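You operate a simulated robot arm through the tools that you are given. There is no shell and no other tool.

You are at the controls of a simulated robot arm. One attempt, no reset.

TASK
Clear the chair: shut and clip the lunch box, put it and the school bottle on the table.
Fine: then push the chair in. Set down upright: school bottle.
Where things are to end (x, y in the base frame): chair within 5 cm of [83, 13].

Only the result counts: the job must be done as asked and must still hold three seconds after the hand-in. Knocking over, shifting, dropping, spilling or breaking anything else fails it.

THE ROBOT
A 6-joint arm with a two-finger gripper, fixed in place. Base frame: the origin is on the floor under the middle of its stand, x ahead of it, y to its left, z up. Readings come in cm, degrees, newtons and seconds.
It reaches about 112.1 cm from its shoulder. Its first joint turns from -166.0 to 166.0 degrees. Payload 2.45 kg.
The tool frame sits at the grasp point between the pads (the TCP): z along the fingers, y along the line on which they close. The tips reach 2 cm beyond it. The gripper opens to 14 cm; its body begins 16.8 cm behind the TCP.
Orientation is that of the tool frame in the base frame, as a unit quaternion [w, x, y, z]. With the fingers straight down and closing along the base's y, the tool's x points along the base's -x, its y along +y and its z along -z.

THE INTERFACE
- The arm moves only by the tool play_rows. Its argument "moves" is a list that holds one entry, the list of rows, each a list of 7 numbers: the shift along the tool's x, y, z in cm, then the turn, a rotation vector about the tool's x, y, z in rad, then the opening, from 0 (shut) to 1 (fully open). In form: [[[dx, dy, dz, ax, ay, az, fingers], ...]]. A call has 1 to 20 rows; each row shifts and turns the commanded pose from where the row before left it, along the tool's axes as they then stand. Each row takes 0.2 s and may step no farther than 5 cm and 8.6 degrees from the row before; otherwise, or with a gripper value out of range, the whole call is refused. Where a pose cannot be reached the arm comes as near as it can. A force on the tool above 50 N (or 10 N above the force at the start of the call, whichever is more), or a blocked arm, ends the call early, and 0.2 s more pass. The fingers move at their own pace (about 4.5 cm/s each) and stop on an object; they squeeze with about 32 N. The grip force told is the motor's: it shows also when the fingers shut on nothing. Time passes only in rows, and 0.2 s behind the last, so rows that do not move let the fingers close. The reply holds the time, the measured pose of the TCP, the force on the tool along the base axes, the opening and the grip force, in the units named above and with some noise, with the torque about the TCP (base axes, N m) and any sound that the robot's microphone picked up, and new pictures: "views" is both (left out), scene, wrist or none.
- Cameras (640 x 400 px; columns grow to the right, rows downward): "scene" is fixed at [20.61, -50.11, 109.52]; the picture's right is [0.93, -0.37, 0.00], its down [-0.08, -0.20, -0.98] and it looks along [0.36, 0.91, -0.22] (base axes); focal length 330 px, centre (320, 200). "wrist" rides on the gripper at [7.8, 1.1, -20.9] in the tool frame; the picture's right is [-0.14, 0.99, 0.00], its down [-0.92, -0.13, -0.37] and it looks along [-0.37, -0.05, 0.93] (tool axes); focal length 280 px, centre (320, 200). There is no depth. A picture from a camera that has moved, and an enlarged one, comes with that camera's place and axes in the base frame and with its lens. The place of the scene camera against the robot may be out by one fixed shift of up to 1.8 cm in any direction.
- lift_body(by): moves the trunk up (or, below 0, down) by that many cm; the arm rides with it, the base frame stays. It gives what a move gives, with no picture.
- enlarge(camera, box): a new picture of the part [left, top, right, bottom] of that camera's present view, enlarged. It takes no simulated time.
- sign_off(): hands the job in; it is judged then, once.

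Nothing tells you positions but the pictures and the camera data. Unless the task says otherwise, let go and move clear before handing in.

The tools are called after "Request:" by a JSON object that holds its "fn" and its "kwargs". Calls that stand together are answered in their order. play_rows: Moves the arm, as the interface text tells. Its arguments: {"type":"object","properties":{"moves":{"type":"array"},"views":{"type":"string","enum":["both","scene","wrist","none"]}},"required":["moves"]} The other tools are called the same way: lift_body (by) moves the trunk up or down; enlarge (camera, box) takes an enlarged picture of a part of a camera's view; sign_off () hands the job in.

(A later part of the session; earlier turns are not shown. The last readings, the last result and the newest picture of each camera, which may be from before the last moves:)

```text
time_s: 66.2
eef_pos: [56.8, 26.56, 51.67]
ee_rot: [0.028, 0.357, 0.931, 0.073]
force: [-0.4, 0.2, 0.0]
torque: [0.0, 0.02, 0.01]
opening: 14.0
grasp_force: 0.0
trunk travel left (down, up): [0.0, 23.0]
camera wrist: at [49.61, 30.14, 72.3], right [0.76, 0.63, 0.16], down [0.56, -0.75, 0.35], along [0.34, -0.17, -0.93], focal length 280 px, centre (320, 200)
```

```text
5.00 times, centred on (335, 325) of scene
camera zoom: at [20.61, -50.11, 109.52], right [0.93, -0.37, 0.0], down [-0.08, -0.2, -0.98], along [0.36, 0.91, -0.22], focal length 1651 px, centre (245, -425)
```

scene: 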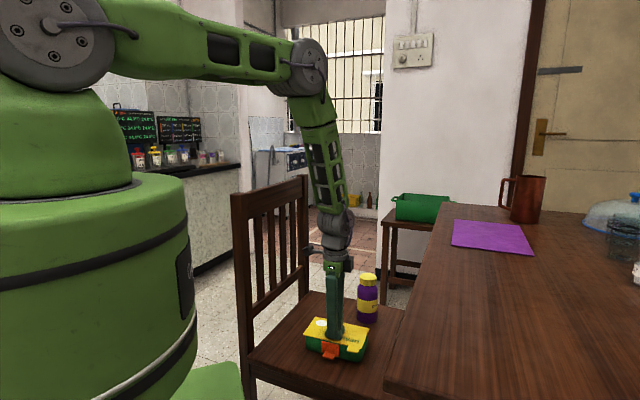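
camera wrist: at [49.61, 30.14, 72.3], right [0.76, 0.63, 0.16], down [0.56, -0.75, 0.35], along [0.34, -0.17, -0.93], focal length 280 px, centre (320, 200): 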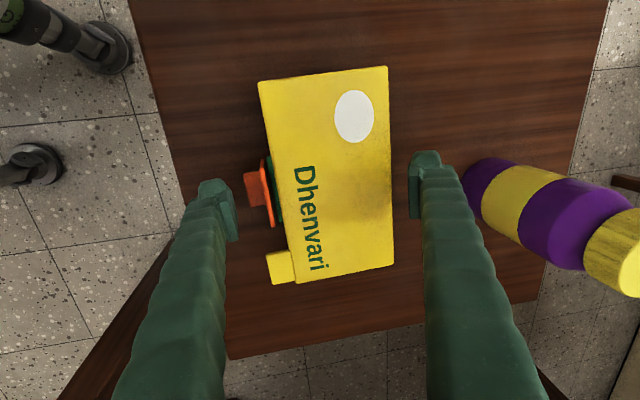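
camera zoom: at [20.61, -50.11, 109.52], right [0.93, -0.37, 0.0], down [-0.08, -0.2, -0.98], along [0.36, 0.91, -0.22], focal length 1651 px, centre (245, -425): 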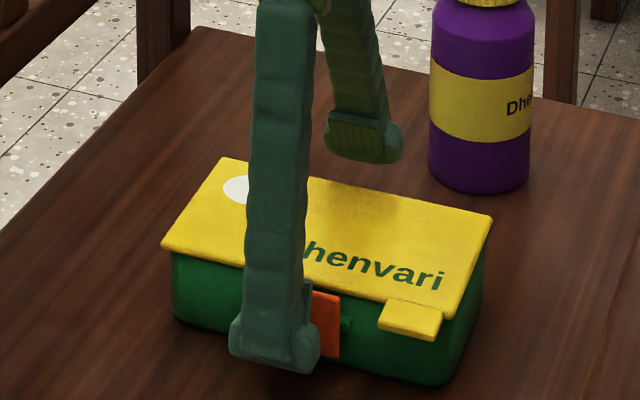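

Request:
{"fn": "play_rows", "kwargs": {"moves": [[[0, -0.2, 1.4, 0, 0, 0, 1], [0, -0.18, 1.3, 0, 0, 0, 1], [0, 0, 0, 0, 0, 0, 0.7], [0, 0, 0, 0, 0, 0, 0.4], [0, 0, 0, 0, 0, 0, 0], [0, 0, 0, 0, 0, 0, 0], [0, 0, 0, 0, 0, 0, 0], [0, 0, 0, 0, 0, 0, 0]]], "views": "both"}}

Request:
{"fn": "enlarge", "kwargs": {"camera": "wrist", "box": [180, 60, 460, 260]}}

Request:
{"fn": "enlarge", "kwargs": {"camera": "scene", "box": [318, 328, 354, 364]}}

```text
time_s: 68.0
eef_pos: [57.0, 26.77, 48.98]
ee_rot: [0.029, 0.357, 0.931, 0.073]
force: [1.4, 1.0, 1.1]
torque: [0.12, -0.06, -0.11]
opening: 12.94
grasp_force: 32.2
trunk travel left (down, up): [0.0, 23.0]
camera wrist: at [49.66, 30.21, 69.6], right [0.76, 0.63, 0.16], down [0.56, -0.75, 0.34], along [0.34, -0.17, -0.93], focal length 280 px, centre (320, 200)
```

scene: 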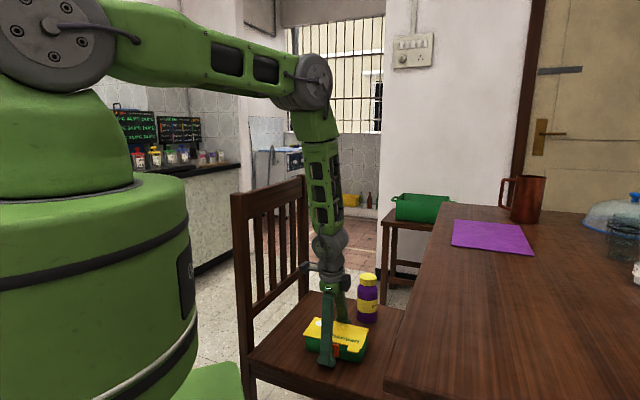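
wrist: 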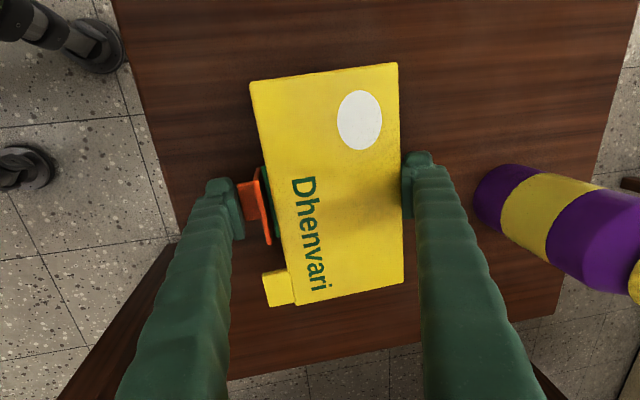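

```text
2.00 times, centred on (320, 160) of wrist
camera zoom: at [49.66, 30.21, 69.6], right [0.76, 0.63, 0.16], down [0.56, -0.75, 0.34], along [0.34, -0.17, -0.93], focal length 561 px, centre (320, 280)
```

zoom: 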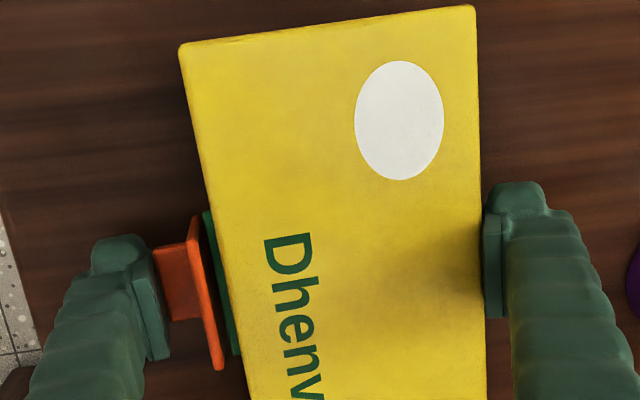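

```text
11.11 times, centred on (336, 346) of scene
camera zoom: at [20.61, -50.11, 109.52], right [0.93, -0.37, 0.0], down [-0.08, -0.2, -0.98], along [0.36, 0.91, -0.22], focal length 3669 px, centre (142, -1422)
```

zoom: 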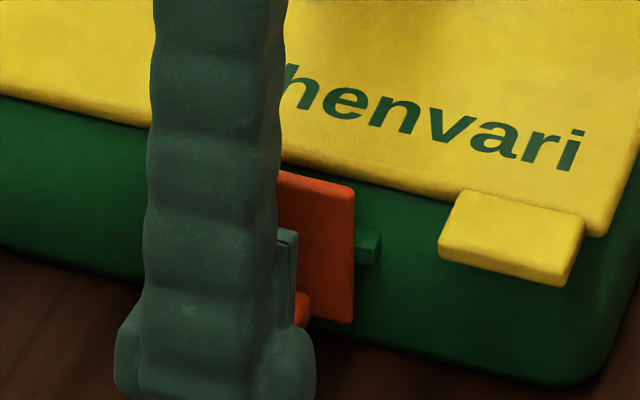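

The tab is at the same position as before under 32 N, with no click. I'll try the two-point press again, this time aligned further out so the fingertip lands on the tab itself. First I'll release and re-orient.

Request:
{"fn": "play_rows", "kwargs": {"moves": [[[0, 0, 0, 0, 0, 0, 1], [0, 0, 0, 0, 0, 0, 1], [0, 0.45, -2.97, 0, 0, 0, 1], [0, 0.6, -3.96, 0, 0, 0, 1], [0, 0.6, -3.96, 0, 0, 0, 0.56], [0, 0, 0, 0.075, 0, 0, 0.56], [0, 0, 0, 0.075, 0, 0, 0.56], [0, 0, 0, 0, 0, -0.135, 0.56], [0, 0, 0, 0, 0, -0.135, 0.56], [0, 0, 0, 0, 0, -0.135, 0.56], [0, 0, 0, 0, 0, -0.135, 0.56], [0, 0, 0, 0, 0, -0.135, 0.56], [0, 0, 0, 0, 0, -0.135, 0.56], [0, 0, 0, -0.115, 0, 0, 0.56], [0, 0, 0, -0.115, 0, 0, 0.56], [0, 0, 0, -0.115, 0, 0, 0.56]]], "views": "both"}}

Request:
{"fn": "enlarge", "kwargs": {"camera": "wrist", "box": [200, 80, 440, 280]}}

Request:
{"fn": "enlarge", "kwargs": {"camera": "scene", "box": [318, 328, 354, 364]}}

```text
time_s: 71.4
eef_pos: [56.64, 27.15, 59.81]
ee_rot: [-0.005, -0.037, 0.984, 0.174]
force: [-0.7, 0.3, -0.2]
torque: [-0.01, -0.01, 0.01]
opening: 7.83
grasp_force: 0.1
out of reach, approached as far as the arm can: row 6
trunk travel left (down, up): [0.0, 23.0]
camera wrist: at [49.22, 20.29, 79.73], right [0.07, 0.94, 0.34], down [0.94, -0.18, 0.31], along [0.35, 0.3, -0.89], focal length 280 px, centre (320, 200)
```

scene: 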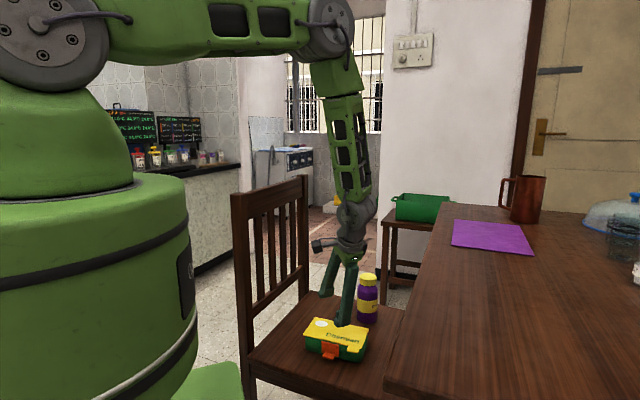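
wrist: 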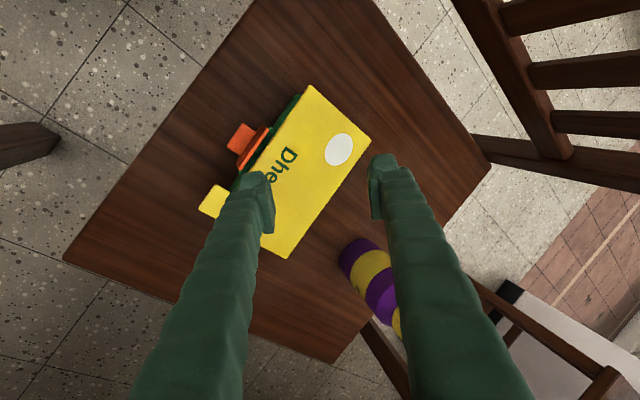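

```text
2.00 times, centred on (320, 180) of wrist
camera zoom: at [49.22, 20.29, 79.73], right [0.07, 0.94, 0.34], down [0.94, -0.18, 0.31], along [0.35, 0.3, -0.89], focal length 561 px, centre (320, 240)
```

zoom: 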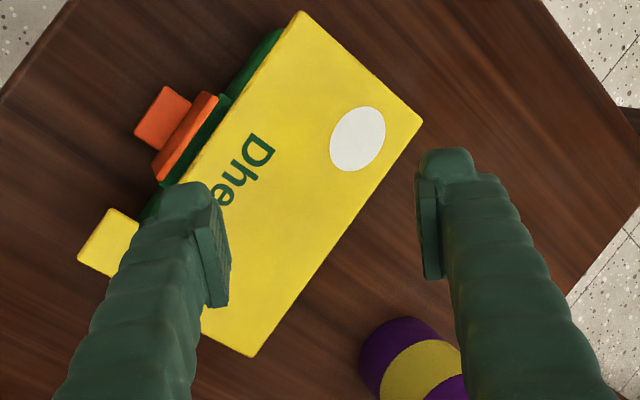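

```text
11.11 times, centred on (336, 346) of scene
camera zoom: at [20.61, -50.11, 109.52], right [0.93, -0.37, 0.0], down [-0.08, -0.2, -0.98], along [0.36, 0.91, -0.22], focal length 3669 px, centre (142, -1422)
```

zoom: 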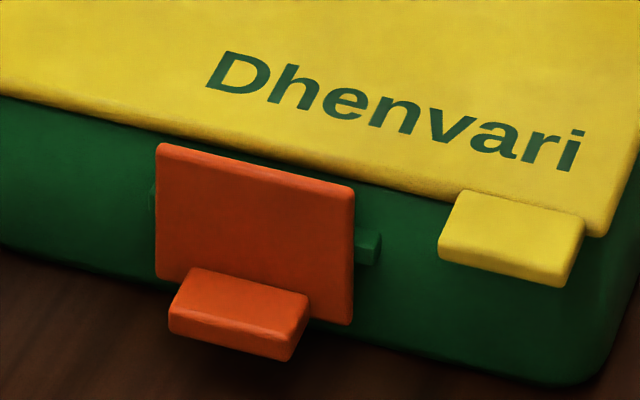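

Request:
{"fn": "enlarge", "kwargs": {"camera": "wrist", "box": [215, 100, 315, 180]}}

```text
5.00 times, centred on (265, 140) of wrist
camera zoom: at [49.22, 20.29, 79.73], right [0.07, 0.94, 0.34], down [0.94, -0.18, 0.31], along [0.35, 0.3, -0.89], focal length 1402 px, centre (595, 500)
```

zoom: 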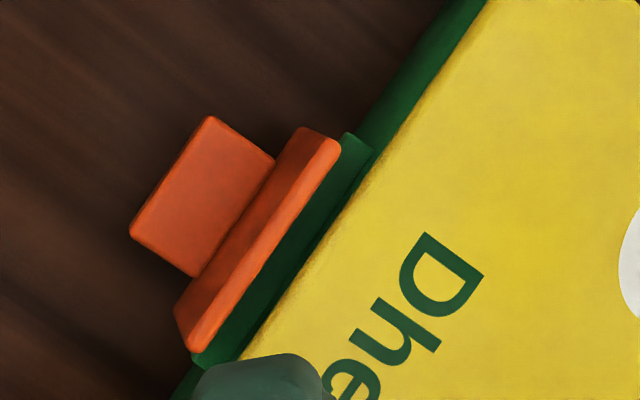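

This view is clear: the clip plate is vertical against the ledge and its tab points straight out. I'll do one careful two-point press on the tab and lid, moving over first and descending slowly.

Request:
{"fn": "play_rows", "kwargs": {"moves": [[[4.58, -0.4, -0.16, 0, 0, 0, 0.56], [0, -0.69, 1.88, 0, 0, 0, 0.56], [0, -0.69, 1.88, 0, 0, 0, 0.56], [0, -0.5, 1.4, 0, 0, 0, 0.56], [0, 0, 0, 0, 0, 0, 0.56]]], "views": "both"}}

Request:
{"fn": "enlarge", "kwargs": {"camera": "wrist", "box": [200, 80, 440, 280]}}

Request:
{"fn": "enlarge", "kwargs": {"camera": "scene", "box": [295, 285, 375, 365]}}

```text
time_s: 72.6
eef_pos: [52.15, 26.35, 54.39]
ee_rot: [-0.003, -0.037, 0.984, 0.173]
force: [-0.1, 0.4, -0.8]
torque: [0.02, 0.02, 0.02]
opening: 7.82
grasp_force: 0.0
trunk travel left (down, up): [0.0, 23.0]
camera wrist: at [44.77, 19.55, 74.24], right [0.06, 0.94, 0.34], down [0.93, -0.18, 0.31], along [0.35, 0.3, -0.89], focal length 280 px, centre (320, 200)
```

scene: 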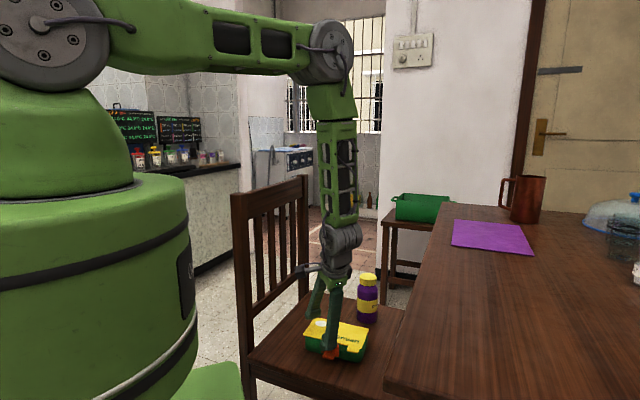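
wrist: 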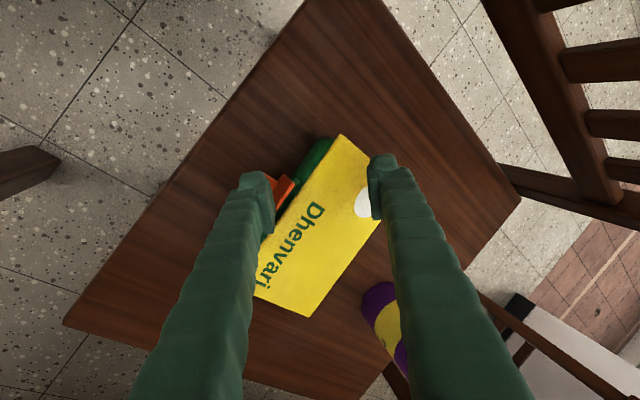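

```text
2.00 times, centred on (320, 180) of wrist
camera zoom: at [44.77, 19.55, 74.24], right [0.06, 0.94, 0.34], down [0.93, -0.18, 0.31], along [0.35, 0.3, -0.89], focal length 561 px, centre (320, 240)
```

zoom: 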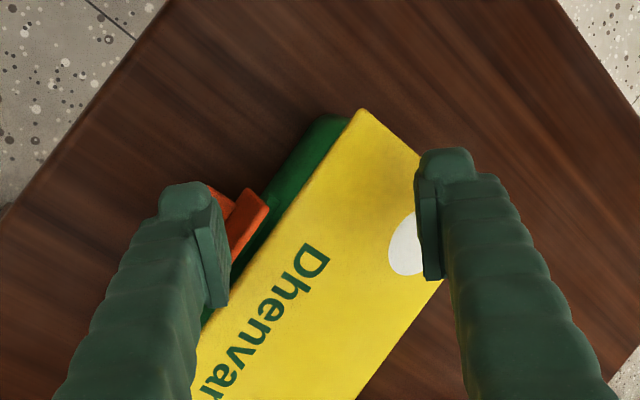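

```text
5.00 times, centred on (335, 325) of scene
camera zoom: at [20.61, -50.11, 109.52], right [0.93, -0.37, 0.0], down [-0.08, -0.2, -0.98], along [0.36, 0.91, -0.22], focal length 1651 px, centre (245, -425)
```

zoom: 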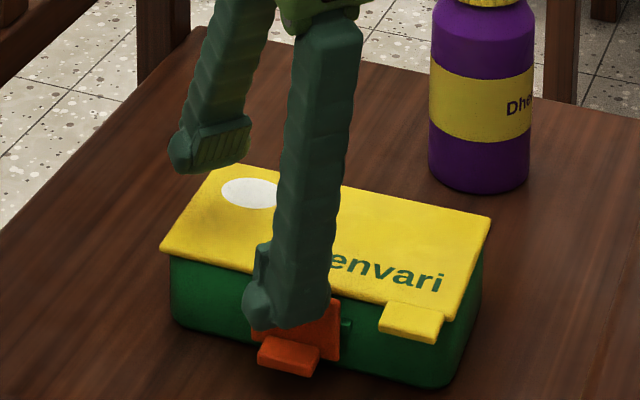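

Request:
{"fn": "play_rows", "kwargs": {"moves": [[[0, -0.137, 0.376, 0, 0, 0, 0.56], [0, -0.137, 0.376, 0, 0, 0, 0.56], [0, -0.137, 0.376, 0, 0, 0, 0.56], [0, -0.103, 0.28, 0, 0, 0, 0.56], [0, -0.07, 0.19, 0, 0, 0, 0.56], [0, -0.05, 0.14, 0, 0, 0, 0.56]]], "views": "scene"}}

Request:
{"fn": "enlarge", "kwargs": {"camera": "scene", "box": [295, 285, 375, 365]}}

Request:
{"fn": "enlarge", "kwargs": {"camera": "wrist", "box": [200, 80, 440, 280]}}

```text
time_s: 74.0
eef_pos: [52.15, 26.34, 52.38]
ee_rot: [-0.004, -0.038, 0.984, 0.174]
force: [0.8, -0.4, 0.5]
torque: [0.0, 0.02, 0.01]
opening: 7.85
grasp_force: 0.1
trunk travel left (down, up): [0.0, 23.0]
```

scene: 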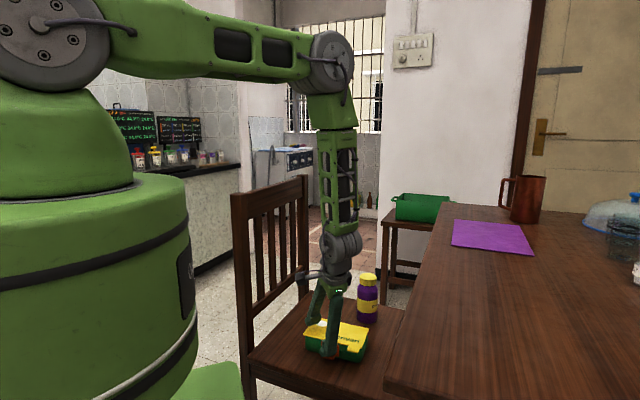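

```text
5.00 times, centred on (335, 325) of scene
camera zoom: at [20.61, -50.11, 109.52], right [0.93, -0.37, 0.0], down [-0.08, -0.2, -0.98], along [0.36, 0.91, -0.22], focal length 1651 px, centre (245, -425)
```

zoom: 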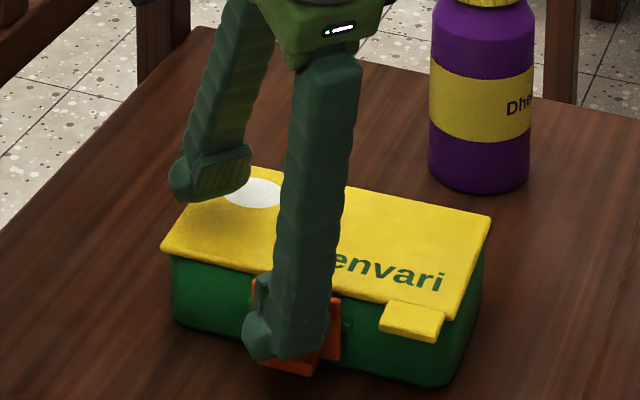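

```text
2.00 times, centred on (320, 180) of wrist
camera zoom: at [44.77, 19.52, 72.42], right [0.06, 0.94, 0.34], down [0.93, -0.18, 0.31], along [0.35, 0.3, -0.89], focal length 561 px, centre (320, 240)
```

zoom: 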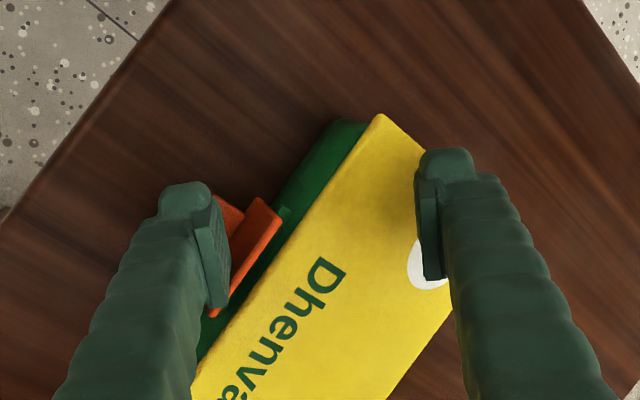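

Request:
{"fn": "play_rows", "kwargs": {"moves": [[[0, -0.05, 0.14, 0, 0, 0, 0.56], [0, -0.05, 0.14, 0, 0, 0, 0.56], [0, -0.05, 0.14, 0, 0, 0, 0.56], [0, -0.05, 0.14, 0, 0, 0, 0.56], [0, -0.05, 0.14, 0, 0, 0, 0.56]]], "views": "none"}}

```text
time_s: 75.2
eef_pos: [52.15, 26.41, 51.78]
ee_rot: [-0.003, -0.037, 0.984, 0.173]
force: [0.6, -0.5, 0.6]
torque: [-0.03, -0.01, 0.0]
opening: 7.84
grasp_force: 0.1
trunk travel left (down, up): [0.0, 23.0]
```

Request:
{"fn": "play_rows", "kwargs": {"moves": [[[0, -0.05, 0.14, 0, 0, 0, 0.56], [0, -0.05, 0.14, 0, 0, 0, 0.56], [0, -0.05, 0.14, 0, 0, 0, 0.56]]], "views": "none"}}

```text
time_s: 76.0
eef_pos: [52.23, 26.46, 51.31]
ee_rot: [-0.003, -0.038, 0.984, 0.173]
force: [-0.1, 1.2, 0.8]
torque: [0.01, -0.01, -0.01]
opening: 7.82
grasp_force: 0.0
trunk travel left (down, up): [0.0, 23.0]
```

Request:
{"fn": "play_rows", "kwargs": {"moves": [[[0, -0.04, 0.1, 0, 0, 0, 0.56], [0, -0.04, 0.1, 0, 0, 0, 0.56], [0, -0.04, 0.1, 0, 0, 0, 0.56]]], "views": "both"}}

Request:
{"fn": "enlarge", "kwargs": {"camera": "scene", "box": [310, 305, 370, 365]}}

Request:
{"fn": "enlarge", "kwargs": {"camera": "wrist", "box": [200, 80, 440, 280]}}

```text
time_s: 76.8
eef_pos: [52.04, 26.42, 51.14]
ee_rot: [-0.003, -0.038, 0.984, 0.174]
force: [-3.3, -4.3, 14.8]
torque: [-0.58, -0.08, -0.16]
opening: 7.84
grasp_force: 0.5
trunk travel left (down, up): [0.0, 23.0]
camera wrist: at [44.74, 19.49, 70.95], right [0.06, 0.94, 0.34], down [0.93, -0.18, 0.31], along [0.35, 0.3, -0.89], focal length 280 px, centre (320, 200)
```

scene: 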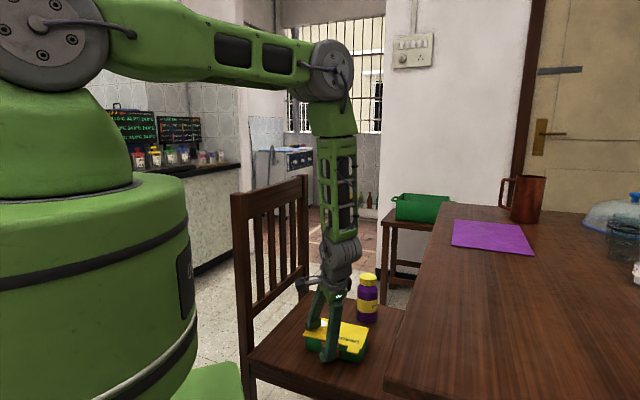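
wrist: 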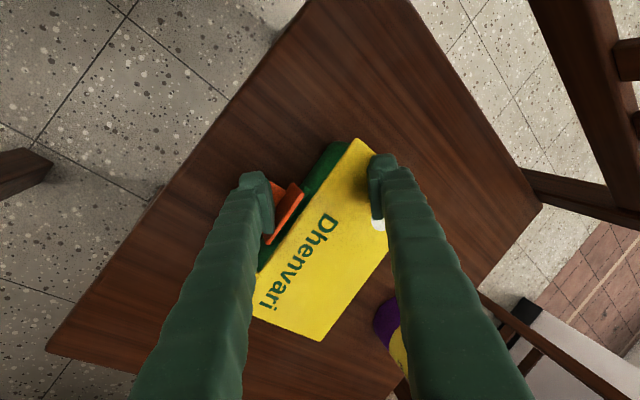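

```text
6.67 times, centred on (340, 335) of scene
camera zoom: at [20.61, -50.11, 109.52], right [0.93, -0.37, 0.0], down [-0.08, -0.2, -0.98], along [0.36, 0.91, -0.22], focal length 2201 px, centre (187, -700)
```

zoom: 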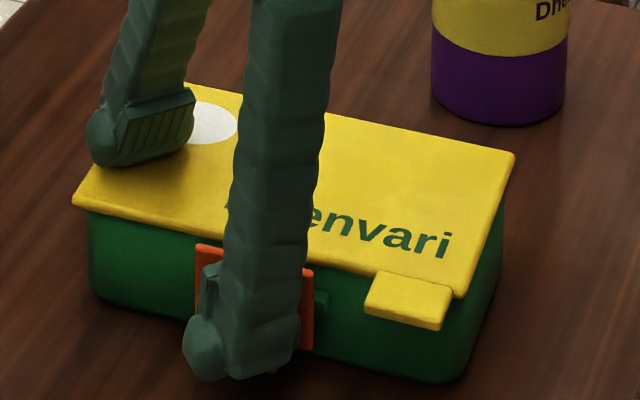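

```text
2.00 times, centred on (320, 180) of wrist
camera zoom: at [44.74, 19.49, 70.95], right [0.06, 0.94, 0.34], down [0.93, -0.18, 0.31], along [0.35, 0.3, -0.89], focal length 561 px, centre (320, 240)
```

zoom: 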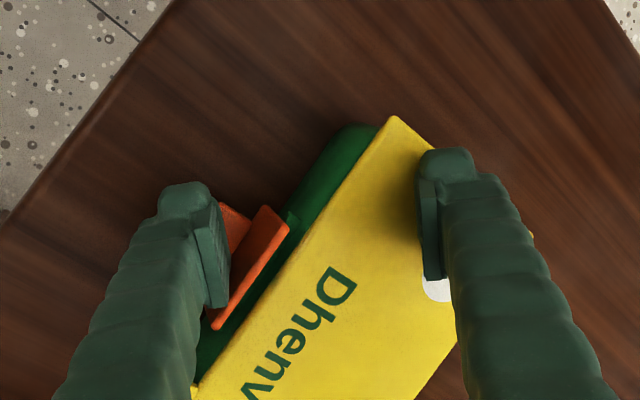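

Contact is at the tab (about 14 N there) with the other finger near the lid. I'll increase the press in small steps.

Request:
{"fn": "play_rows", "kwargs": {"moves": [[[0, -0.03, 0.08, 0, 0, 0, 0.56], [0, 0, 0, 0, 0, 0, 0.56]]], "views": "none"}}

```text
time_s: 77.4
eef_pos: [52.22, 26.39, 51.1]
ee_rot: [-0.003, -0.037, 0.984, 0.174]
force: [-3.8, -3.4, 20.1]
torque: [-0.58, -0.16, -0.13]
opening: 7.88
grasp_force: 0.1
trunk travel left (down, up): [0.0, 23.0]
```

Request:
{"fn": "play_rows", "kwargs": {"moves": [[[0, -0.04, 0.1, 0, 0, 0, 0.56], [0, -0.03, 0.08, 0, 0, 0, 0.56], [0, 0, 0, 0, 0, 0, 0.56]]], "views": "both"}}

Request:
{"fn": "enlarge", "kwargs": {"camera": "scene", "box": [310, 305, 370, 365]}}

```text
time_s: 78.2
eef_pos: [52.19, 26.43, 50.99]
ee_rot: [-0.003, -0.037, 0.984, 0.175]
force: [-2.4, -0.8, 36.5]
torque: [-0.61, -0.38, -0.01]
opening: 7.86
grasp_force: 0.3
trunk travel left (down, up): [0.0, 23.0]
camera wrist: at [44.74, 19.49, 70.78], right [0.06, 0.94, 0.34], down [0.93, -0.18, 0.31], along [0.35, 0.3, -0.89], focal length 280 px, centre (320, 200)
```

scene: 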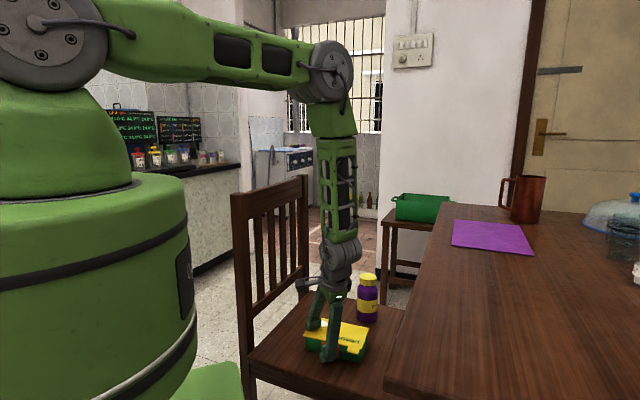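
wrist: 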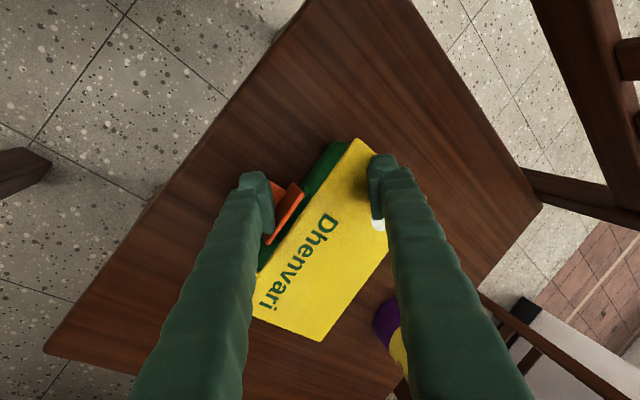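

```text
6.67 times, centred on (340, 335) of scene
camera zoom: at [20.61, -50.11, 109.52], right [0.93, -0.37, 0.0], down [-0.08, -0.2, -0.98], along [0.36, 0.91, -0.22], focal length 2201 px, centre (187, -700)
```

zoom: 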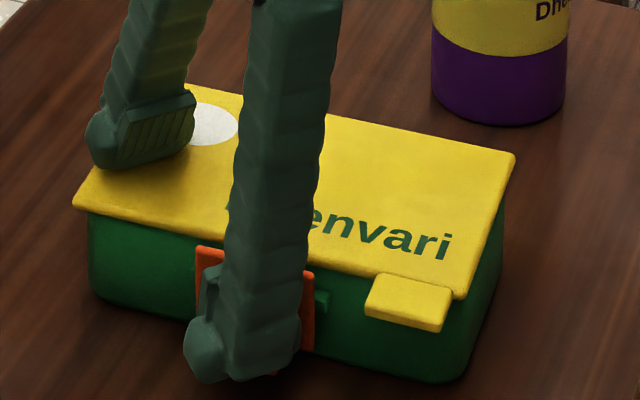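

Request:
{"fn": "play_rows", "kwargs": {"moves": [[[0, -0.03, 0.08, 0, 0, 0, 0.56], [0, 0, 0, 0, 0, 0, 0.56]]], "views": "none"}}

```text
time_s: 78.8
eef_pos: [52.24, 26.4, 50.96]
ee_rot: [-0.003, -0.039, 0.984, 0.175]
force: [-0.8, 1.2, 47.3]
torque: [-0.5, -0.5, 0.02]
opening: 7.86
grasp_force: 0.4
trunk travel left (down, up): [0.0, 23.0]
```

At 47 N (about 29 N on the tab) the clip doesn't move any further and there's no click. Since the lid wasn't fully seated when I first closed the clip, I'll reopen the clip a little and close it again with the lid fully down. First I'll back off and re-orient.

Request:
{"fn": "play_rows", "kwargs": {"moves": [[[0, 0.34, -0.94, 0, 0, 0, 0.56], [0, 1.37, -3.76, 0, 0, 0, 0.5], [0, 1.37, -3.76, 0, 0, 0, 0.5], [0, 1.37, -3.76, 0, 0, 0, 0.5], [0, 0, 0, 0.1153, 0, 0, 0.5], [0, 0, 0, 0.1153, 0, 0, 0.5], [0, 0, 0, 0.1153, 0, 0, 0.5], [0, 0, 0, 0, 0, -0.125, 0.5], [0, 0, 0, 0, 0, -0.125, 0.5], [0, 0, 0, 0, 0, -0.125, 0.5], [0, 0, 0, 0, 0, -0.125, 0.5], [0, 0, 0, 0, 0, -0.125, 0.5], [0, 0, 0, 0, 0, -0.125, 0.5]]], "views": "both"}}

Request:
{"fn": "enlarge", "kwargs": {"camera": "wrist", "box": [220, 80, 440, 260]}}

Request:
{"fn": "enlarge", "kwargs": {"camera": "scene", "box": [318, 328, 354, 364]}}

```text
time_s: 81.6
eef_pos: [52.1, 26.28, 63.65]
ee_rot: [0.003, -0.403, 0.915, 0.001]
force: [0.1, 0.0, 0.6]
torque: [0.0, 0.0, 0.02]
opening: 7.02
grasp_force: 0.0
trunk travel left (down, up): [0.0, 23.0]
camera wrist: at [45.89, 21.1, 84.41], right [-0.64, 0.77, 0.0], down [0.72, 0.59, 0.38], along [0.29, 0.24, -0.93], focal length 280 px, centre (320, 200)
```

scene: 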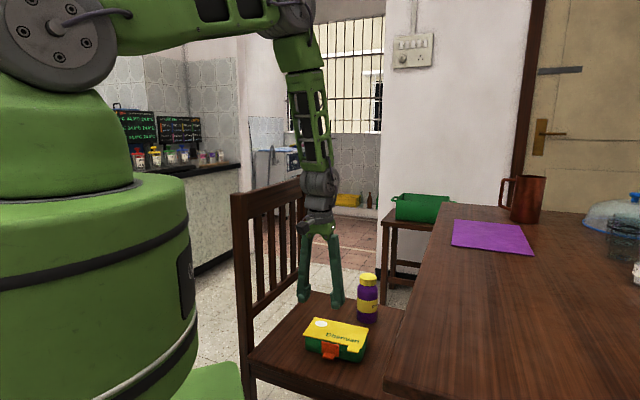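
wrist: 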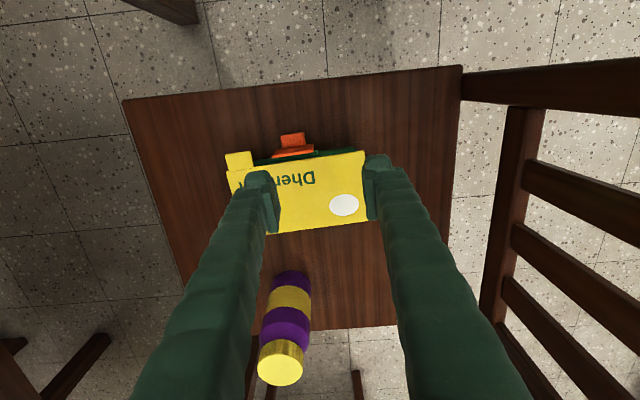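

```text
2.22 times, centred on (330, 170) of wrist
camera zoom: at [45.89, 21.1, 84.41], right [-0.64, 0.77, 0.0], down [0.72, 0.59, 0.38], along [0.29, 0.24, -0.93], focal length 623 px, centre (298, 267)
```

zoom: 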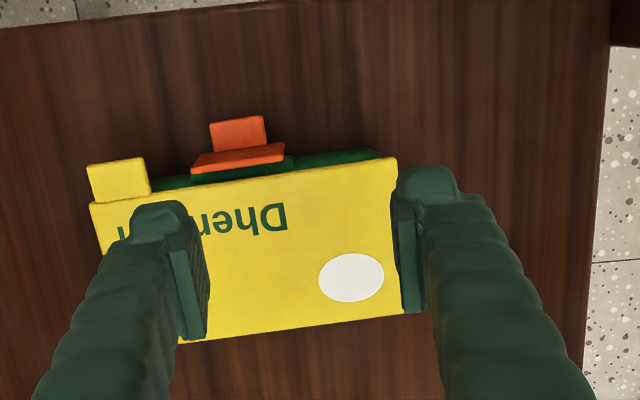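

```text
11.11 times, centred on (336, 346) of scene
camera zoom: at [20.61, -50.11, 109.52], right [0.93, -0.37, 0.0], down [-0.08, -0.2, -0.98], along [0.36, 0.91, -0.22], focal length 3669 px, centre (142, -1422)
```

zoom: 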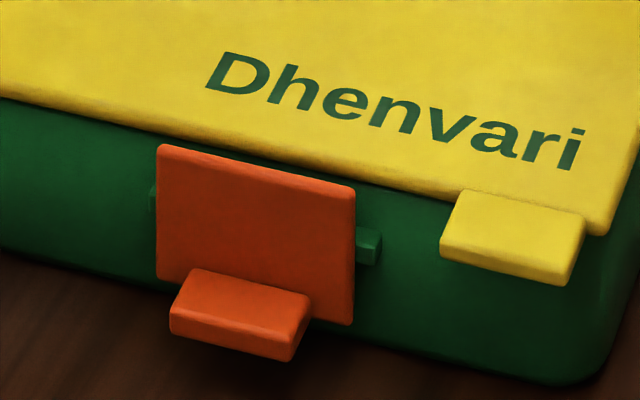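

I can see the tab clearly from above. I'll straddle the tab along its width, pinch it, and check whether the clip swings freely.

Request:
{"fn": "play_rows", "kwargs": {"moves": [[[2.68, -3.21, 0, 0, 0, 0, 0.5], [0, 0, 3.6, 0, 0, 0, 0.5], [0, 0, 3.6, 0, 0, 0, 0.5], [0, 0, 3.0, 0, 0, 0, 0.5], [0, 0, 1.0, 0, 0, 0, 0.5], [0, 0, 1.0, 0, 0, 0, 0.5]]], "views": "both"}}

Request:
{"fn": "enlarge", "kwargs": {"camera": "wrist", "box": [220, 80, 440, 260]}}

Request:
{"fn": "enlarge", "kwargs": {"camera": "scene", "box": [305, 305, 365, 365]}}

```text
time_s: 83.0
eef_pos: [52.69, 22.19, 51.49]
ee_rot: [0.005, -0.401, 0.916, 0.001]
force: [-4.6, -2.3, 14.0]
torque: [-0.35, -0.67, -0.23]
opening: 6.99
grasp_force: 0.0
trunk travel left (down, up): [0.0, 23.0]
camera wrist: at [46.42, 16.98, 72.31], right [-0.63, 0.77, 0.0], down [0.72, 0.59, 0.38], along [0.29, 0.24, -0.93], focal length 280 px, centre (320, 200)
```

scene: 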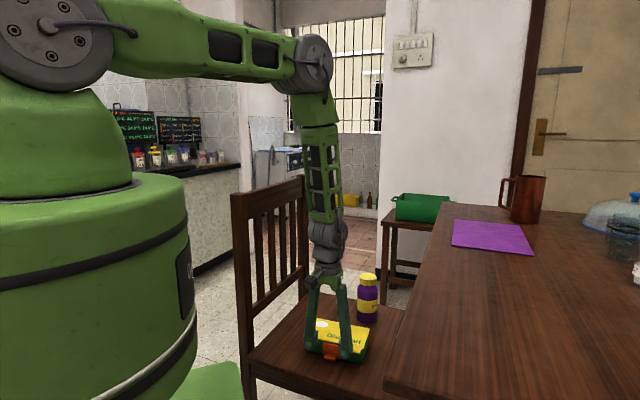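
wrist: 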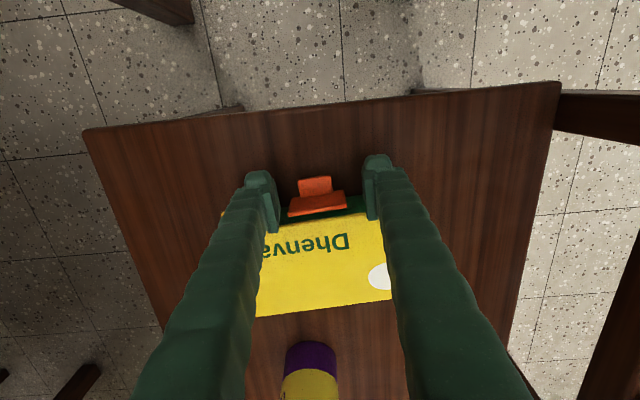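

```text
2.22 times, centred on (330, 170) of wrist
camera zoom: at [46.42, 16.98, 72.31], right [-0.63, 0.77, 0.0], down [0.72, 0.59, 0.38], along [0.29, 0.24, -0.93], focal length 623 px, centre (298, 267)
```

zoom: 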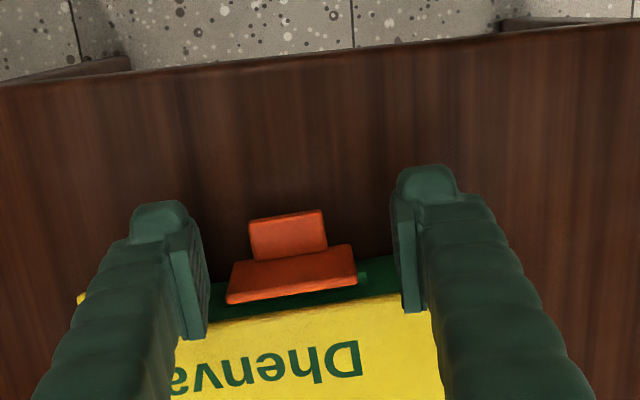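

```text
6.67 times, centred on (335, 335) of scene
camera zoom: at [20.61, -50.11, 109.52], right [0.93, -0.37, 0.0], down [-0.08, -0.2, -0.98], along [0.36, 0.91, -0.22], focal length 2201 px, centre (220, -700)
```

zoom: 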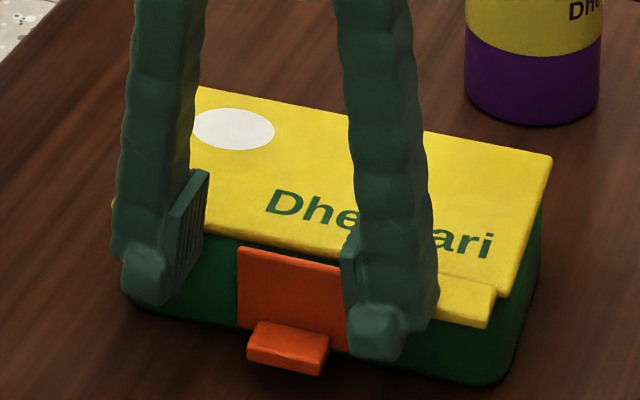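

The finger on the table side caught the lid's yellow thumb tab. I'll lift, narrow the opening, and come down again.

Request:
{"fn": "play_rows", "kwargs": {"moves": [[[0, 0, -2.5, 0, 0, 0, 0.33], [0, 0, 0, 0, 0, 0, 0.33], [0, 0, 0, 0, 0, 0, 0.33], [0, 0.2, 1.5, 0, 0, 0, 0.33], [0, 0, 1.0, 0, 0, 0, 0.33], [0, 0, 0.6, 0, 0, 0, 0.33]]], "views": "both"}}

Request:
{"fn": "enlarge", "kwargs": {"camera": "wrist", "box": [220, 80, 440, 260]}}

Request:
{"fn": "enlarge", "kwargs": {"camera": "scene", "box": [305, 305, 365, 365]}}

```text
time_s: 84.2
eef_pos: [52.82, 22.46, 52.37]
ee_rot: [0.005, -0.4, 0.916, 0.0]
force: [-8.8, -7.4, 48.2]
torque: [-0.58, -1.43, -0.43]
opening: 4.6
grasp_force: 0.1
trunk travel left (down, up): [0.0, 23.0]
stopped in row 5: the force on the tool passed its limit at 62 N (the readings are from after the stop); the commanded pose is now the measured one
camera wrist: at [46.43, 17.18, 73.04], right [-0.63, 0.77, 0.0], down [0.72, 0.59, 0.38], along [0.29, 0.24, -0.93], focal length 280 px, centre (320, 200)
```

scene: 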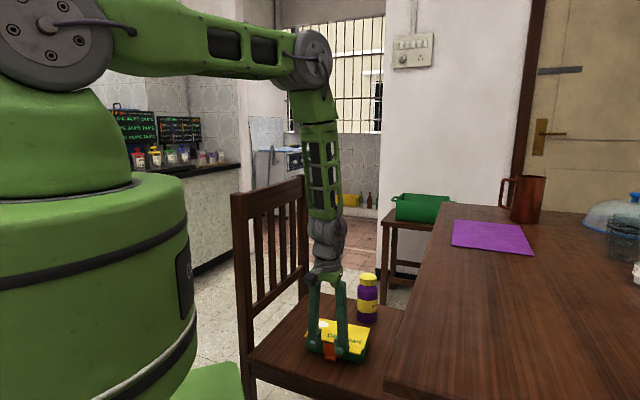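
wrist: 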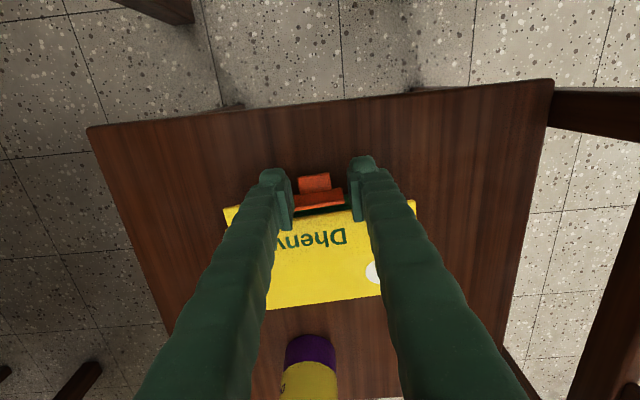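

```text
2.22 times, centred on (330, 170) of wrist
camera zoom: at [46.43, 17.18, 73.04], right [-0.63, 0.77, 0.0], down [0.72, 0.59, 0.38], along [0.29, 0.24, -0.93], focal length 623 px, centre (298, 267)
```

zoom: 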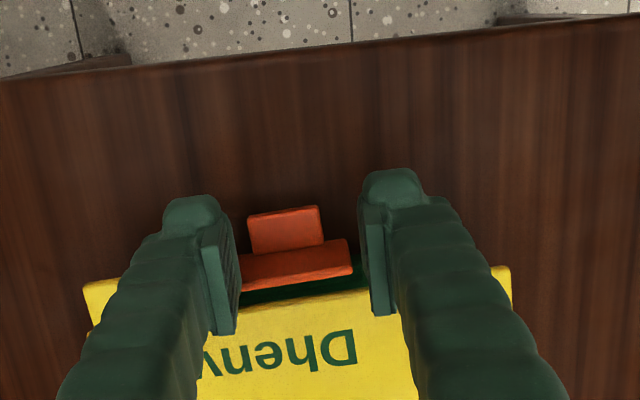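

```text
6.67 times, centred on (335, 335) of scene
camera zoom: at [20.61, -50.11, 109.52], right [0.93, -0.37, 0.0], down [-0.08, -0.2, -0.98], along [0.36, 0.91, -0.22], focal length 2201 px, centre (220, -700)
```

zoom: 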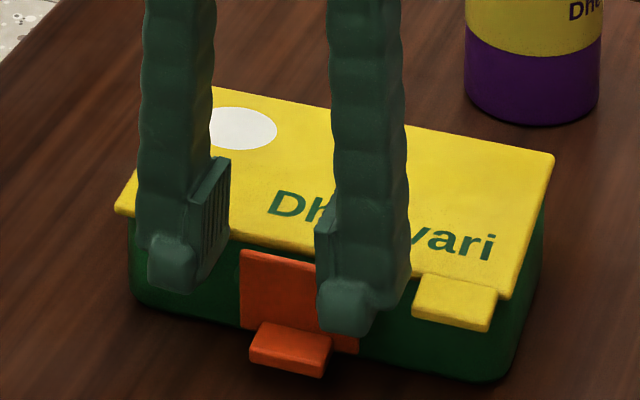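

The finger touched the clip plate's top edge. I'll lift, shift 0.8 cm further out, and descend slowly.

Request:
{"fn": "play_rows", "kwargs": {"moves": [[[0, 0, -1.5, 0, 0, 0, 0.33], [0.85, 0, 0, 0, 0, 0, 0.33], [0, 0, 0.8, 0, 0, 0, 0.33], [0, 0, 0.5, 0, 0, 0, 0.33], [0, 0, 0.5, 0, 0, 0, 0.33], [0, 0, 0.5, 0, 0, 0, 0.33], [0, 0, 0.5, 0, 0, 0, 0.33]]], "views": "both"}}

Request:
{"fn": "enlarge", "kwargs": {"camera": "wrist", "box": [220, 80, 440, 260]}}

Request:
{"fn": "enlarge", "kwargs": {"camera": "scene", "box": [305, 305, 365, 365]}}

```text
time_s: 85.8
eef_pos: [52.02, 21.67, 50.58]
ee_rot: [0.004, -0.401, 0.916, 0.001]
force: [0.5, 0.6, 0.3]
torque: [0.03, -0.03, -0.02]
opening: 4.62
grasp_force: 0.0
trunk travel left (down, up): [0.0, 23.0]
camera wrist: at [45.89, 16.54, 71.38], right [-0.63, 0.77, 0.0], down [0.72, 0.59, 0.37], along [0.29, 0.24, -0.93], focal length 280 px, centre (320, 200)
```

scene: 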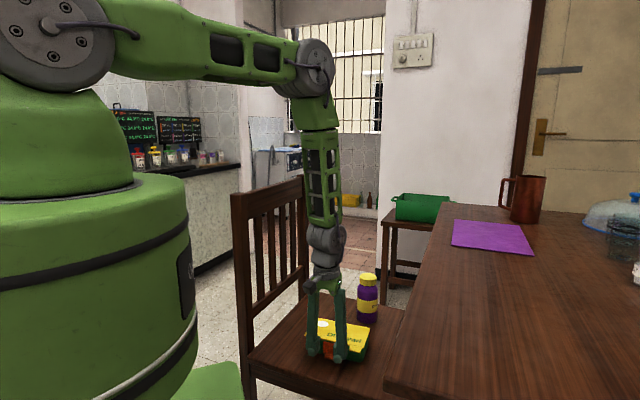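
wrist: 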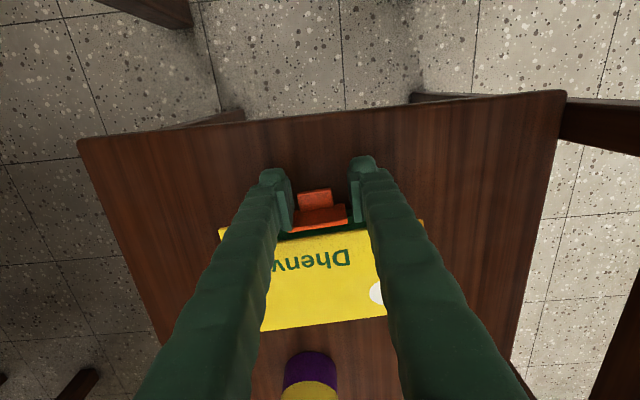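

```text
2.22 times, centred on (330, 170) of wrist
camera zoom: at [45.89, 16.54, 71.38], right [-0.63, 0.77, 0.0], down [0.72, 0.59, 0.37], along [0.29, 0.24, -0.93], focal length 623 px, centre (298, 267)
```

zoom: 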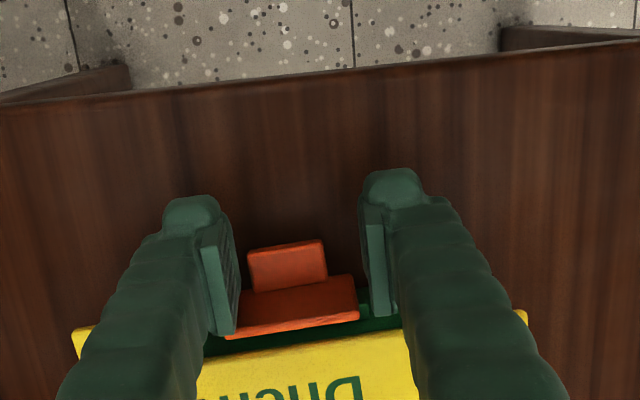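

```text
6.67 times, centred on (335, 335) of scene
camera zoom: at [20.61, -50.11, 109.52], right [0.93, -0.37, 0.0], down [-0.08, -0.2, -0.98], along [0.36, 0.91, -0.22], focal length 2201 px, centre (220, -700)
```

zoom: 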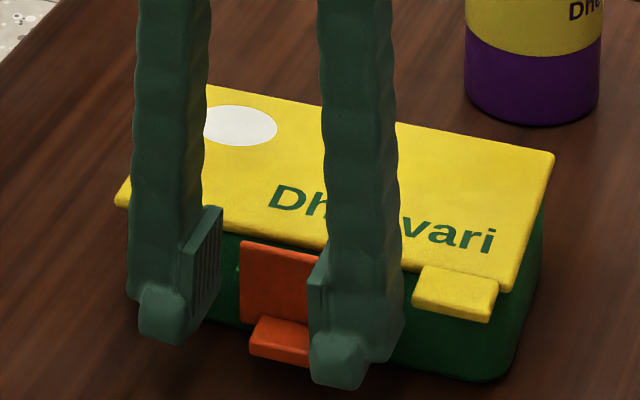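

Request:
{"fn": "play_rows", "kwargs": {"moves": [[[0, -0.3, 0.6, 0, 0, 0, 0.33], [0, 0, 0.6, 0, 0, 0, 0.33], [0, 0, 0.5, 0, 0, 0, 0.33], [0, 0, 0.4, 0, 0, 0, 0.33], [0, 0, 0, 0, 0, 0, 0.2], [0, 0, 0, 0, 0, 0, 0], [0, 0, 0, 0, 0, 0, 0], [0, 0, 0, 0, 0, 0, 0]]], "views": "both"}}

Request:
{"fn": "enlarge", "kwargs": {"camera": "wrist", "box": [220, 80, 440, 260]}}

Request:
{"fn": "enlarge", "kwargs": {"camera": "scene", "box": [305, 305, 365, 365]}}

```text
time_s: 87.6
eef_pos: [52.28, 21.55, 48.56]
ee_rot: [0.003, -0.401, 0.916, 0.001]
force: [0.3, 1.2, 0.4]
torque: [0.01, 0.01, -0.03]
opening: 3.03
grasp_force: 32.2
trunk travel left (down, up): [0.0, 23.0]
camera wrist: at [46.14, 16.37, 69.31], right [-0.63, 0.77, 0.0], down [0.72, 0.59, 0.38], along [0.29, 0.24, -0.93], focal length 280 px, centre (320, 200)
```

scene: 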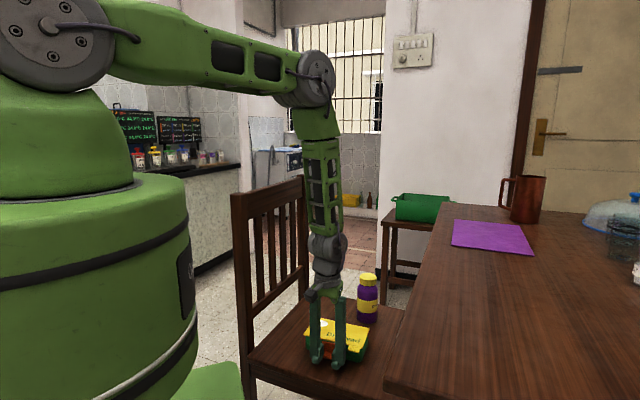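
wrist: 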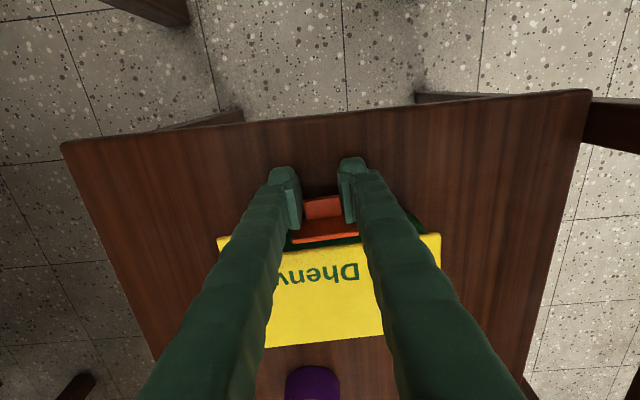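

```text
2.22 times, centred on (330, 170) of wrist
camera zoom: at [46.14, 16.37, 69.31], right [-0.63, 0.77, 0.0], down [0.72, 0.59, 0.38], along [0.29, 0.24, -0.93], focal length 623 px, centre (298, 267)
```

zoom: 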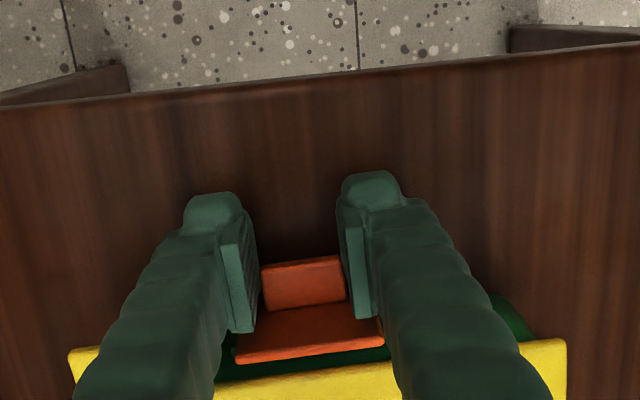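

```text
6.67 times, centred on (335, 335) of scene
camera zoom: at [20.61, -50.11, 109.52], right [0.93, -0.37, 0.0], down [-0.08, -0.2, -0.98], along [0.36, 0.91, -0.22], focal length 2201 px, centre (220, -700)
```

zoom: 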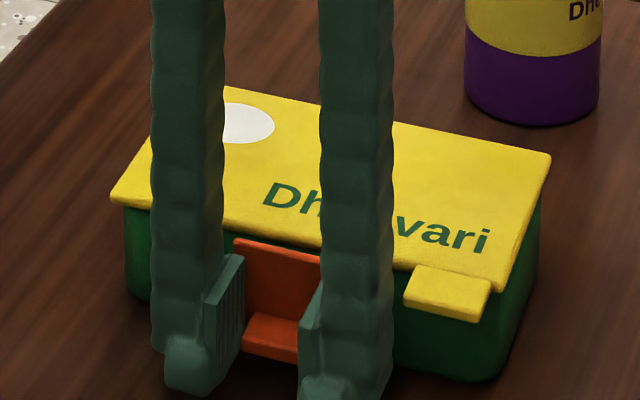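

I have the tab pinched (3.0 cm, 32 N). I'll swing it gently open along its hinge arc and see whether it moves freely or the box follows.

Request:
{"fn": "play_rows", "kwargs": {"moves": [[[0.35, 0, -0.08, 0, 0.1, 0, 0], [0.35, 0, -0.12, 0, 0.1, 0, 0], [0.33, 0, -0.18, 0, 0.1, 0, 0]]], "views": "both"}}

Request:
{"fn": "enlarge", "kwargs": {"camera": "scene", "box": [305, 305, 365, 365]}}

Request:
{"fn": "enlarge", "kwargs": {"camera": "wrist", "box": [220, 80, 440, 260]}}

```text
time_s: 88.4
eef_pos: [51.62, 20.85, 49.12]
ee_rot: [-0.133, -0.396, 0.907, -0.059]
force: [-4.7, 2.6, 16.2]
torque: [0.46, -0.33, 0.05]
opening: 3.07
grasp_force: 31.7
trunk travel left (down, up): [0.0, 23.0]
camera wrist: at [49.87, 20.44, 71.27], right [-0.64, 0.77, -0.04], down [0.76, 0.64, 0.09], along [0.09, 0.02, -1.0], focal length 280 px, centre (320, 200)
```

scene: 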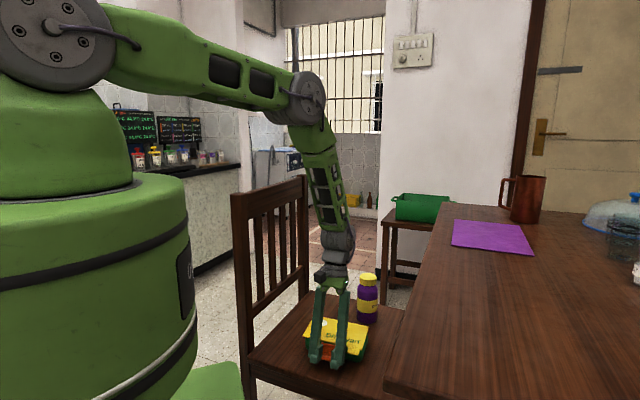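
wrist: 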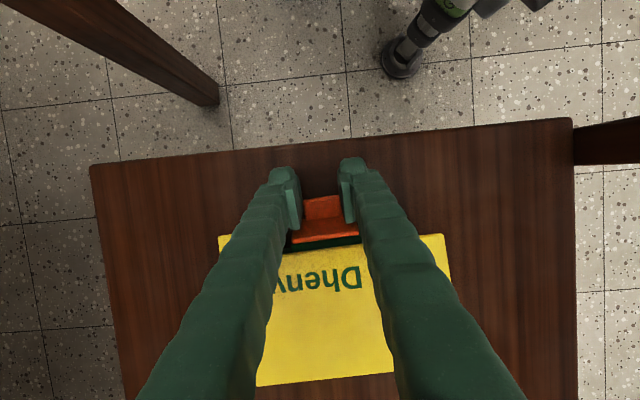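

```text
6.67 times, centred on (335, 335) of scene
camera zoom: at [20.61, -50.11, 109.52], right [0.93, -0.37, 0.0], down [-0.08, -0.2, -0.98], along [0.36, 0.91, -0.22], focal length 2201 px, centre (220, -700)
```

zoom: 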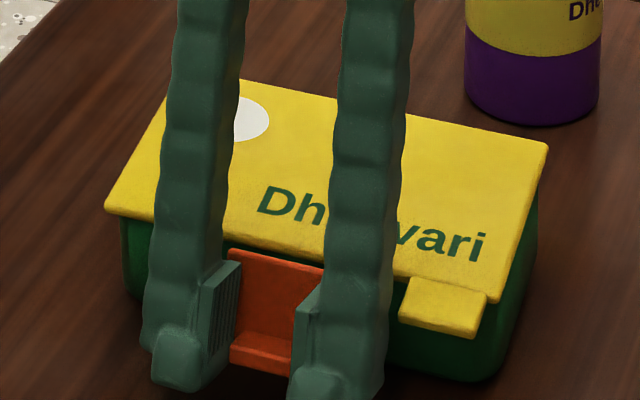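

```text
2.22 times, centred on (330, 170) of wrist
camera zoom: at [49.87, 20.44, 71.27], right [-0.64, 0.77, -0.04], down [0.76, 0.64, 0.09], along [0.09, 0.02, -1.0], focal length 623 px, centre (298, 267)
```

zoom: 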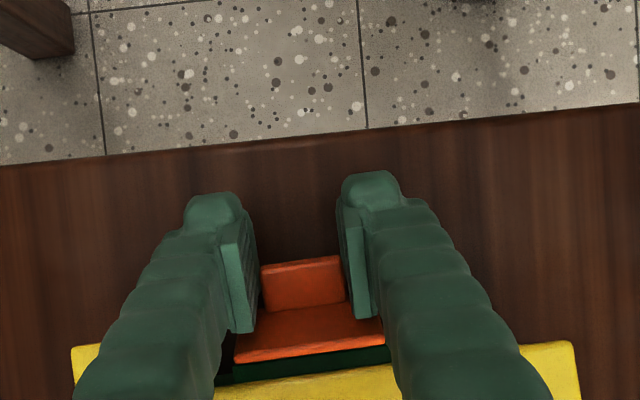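

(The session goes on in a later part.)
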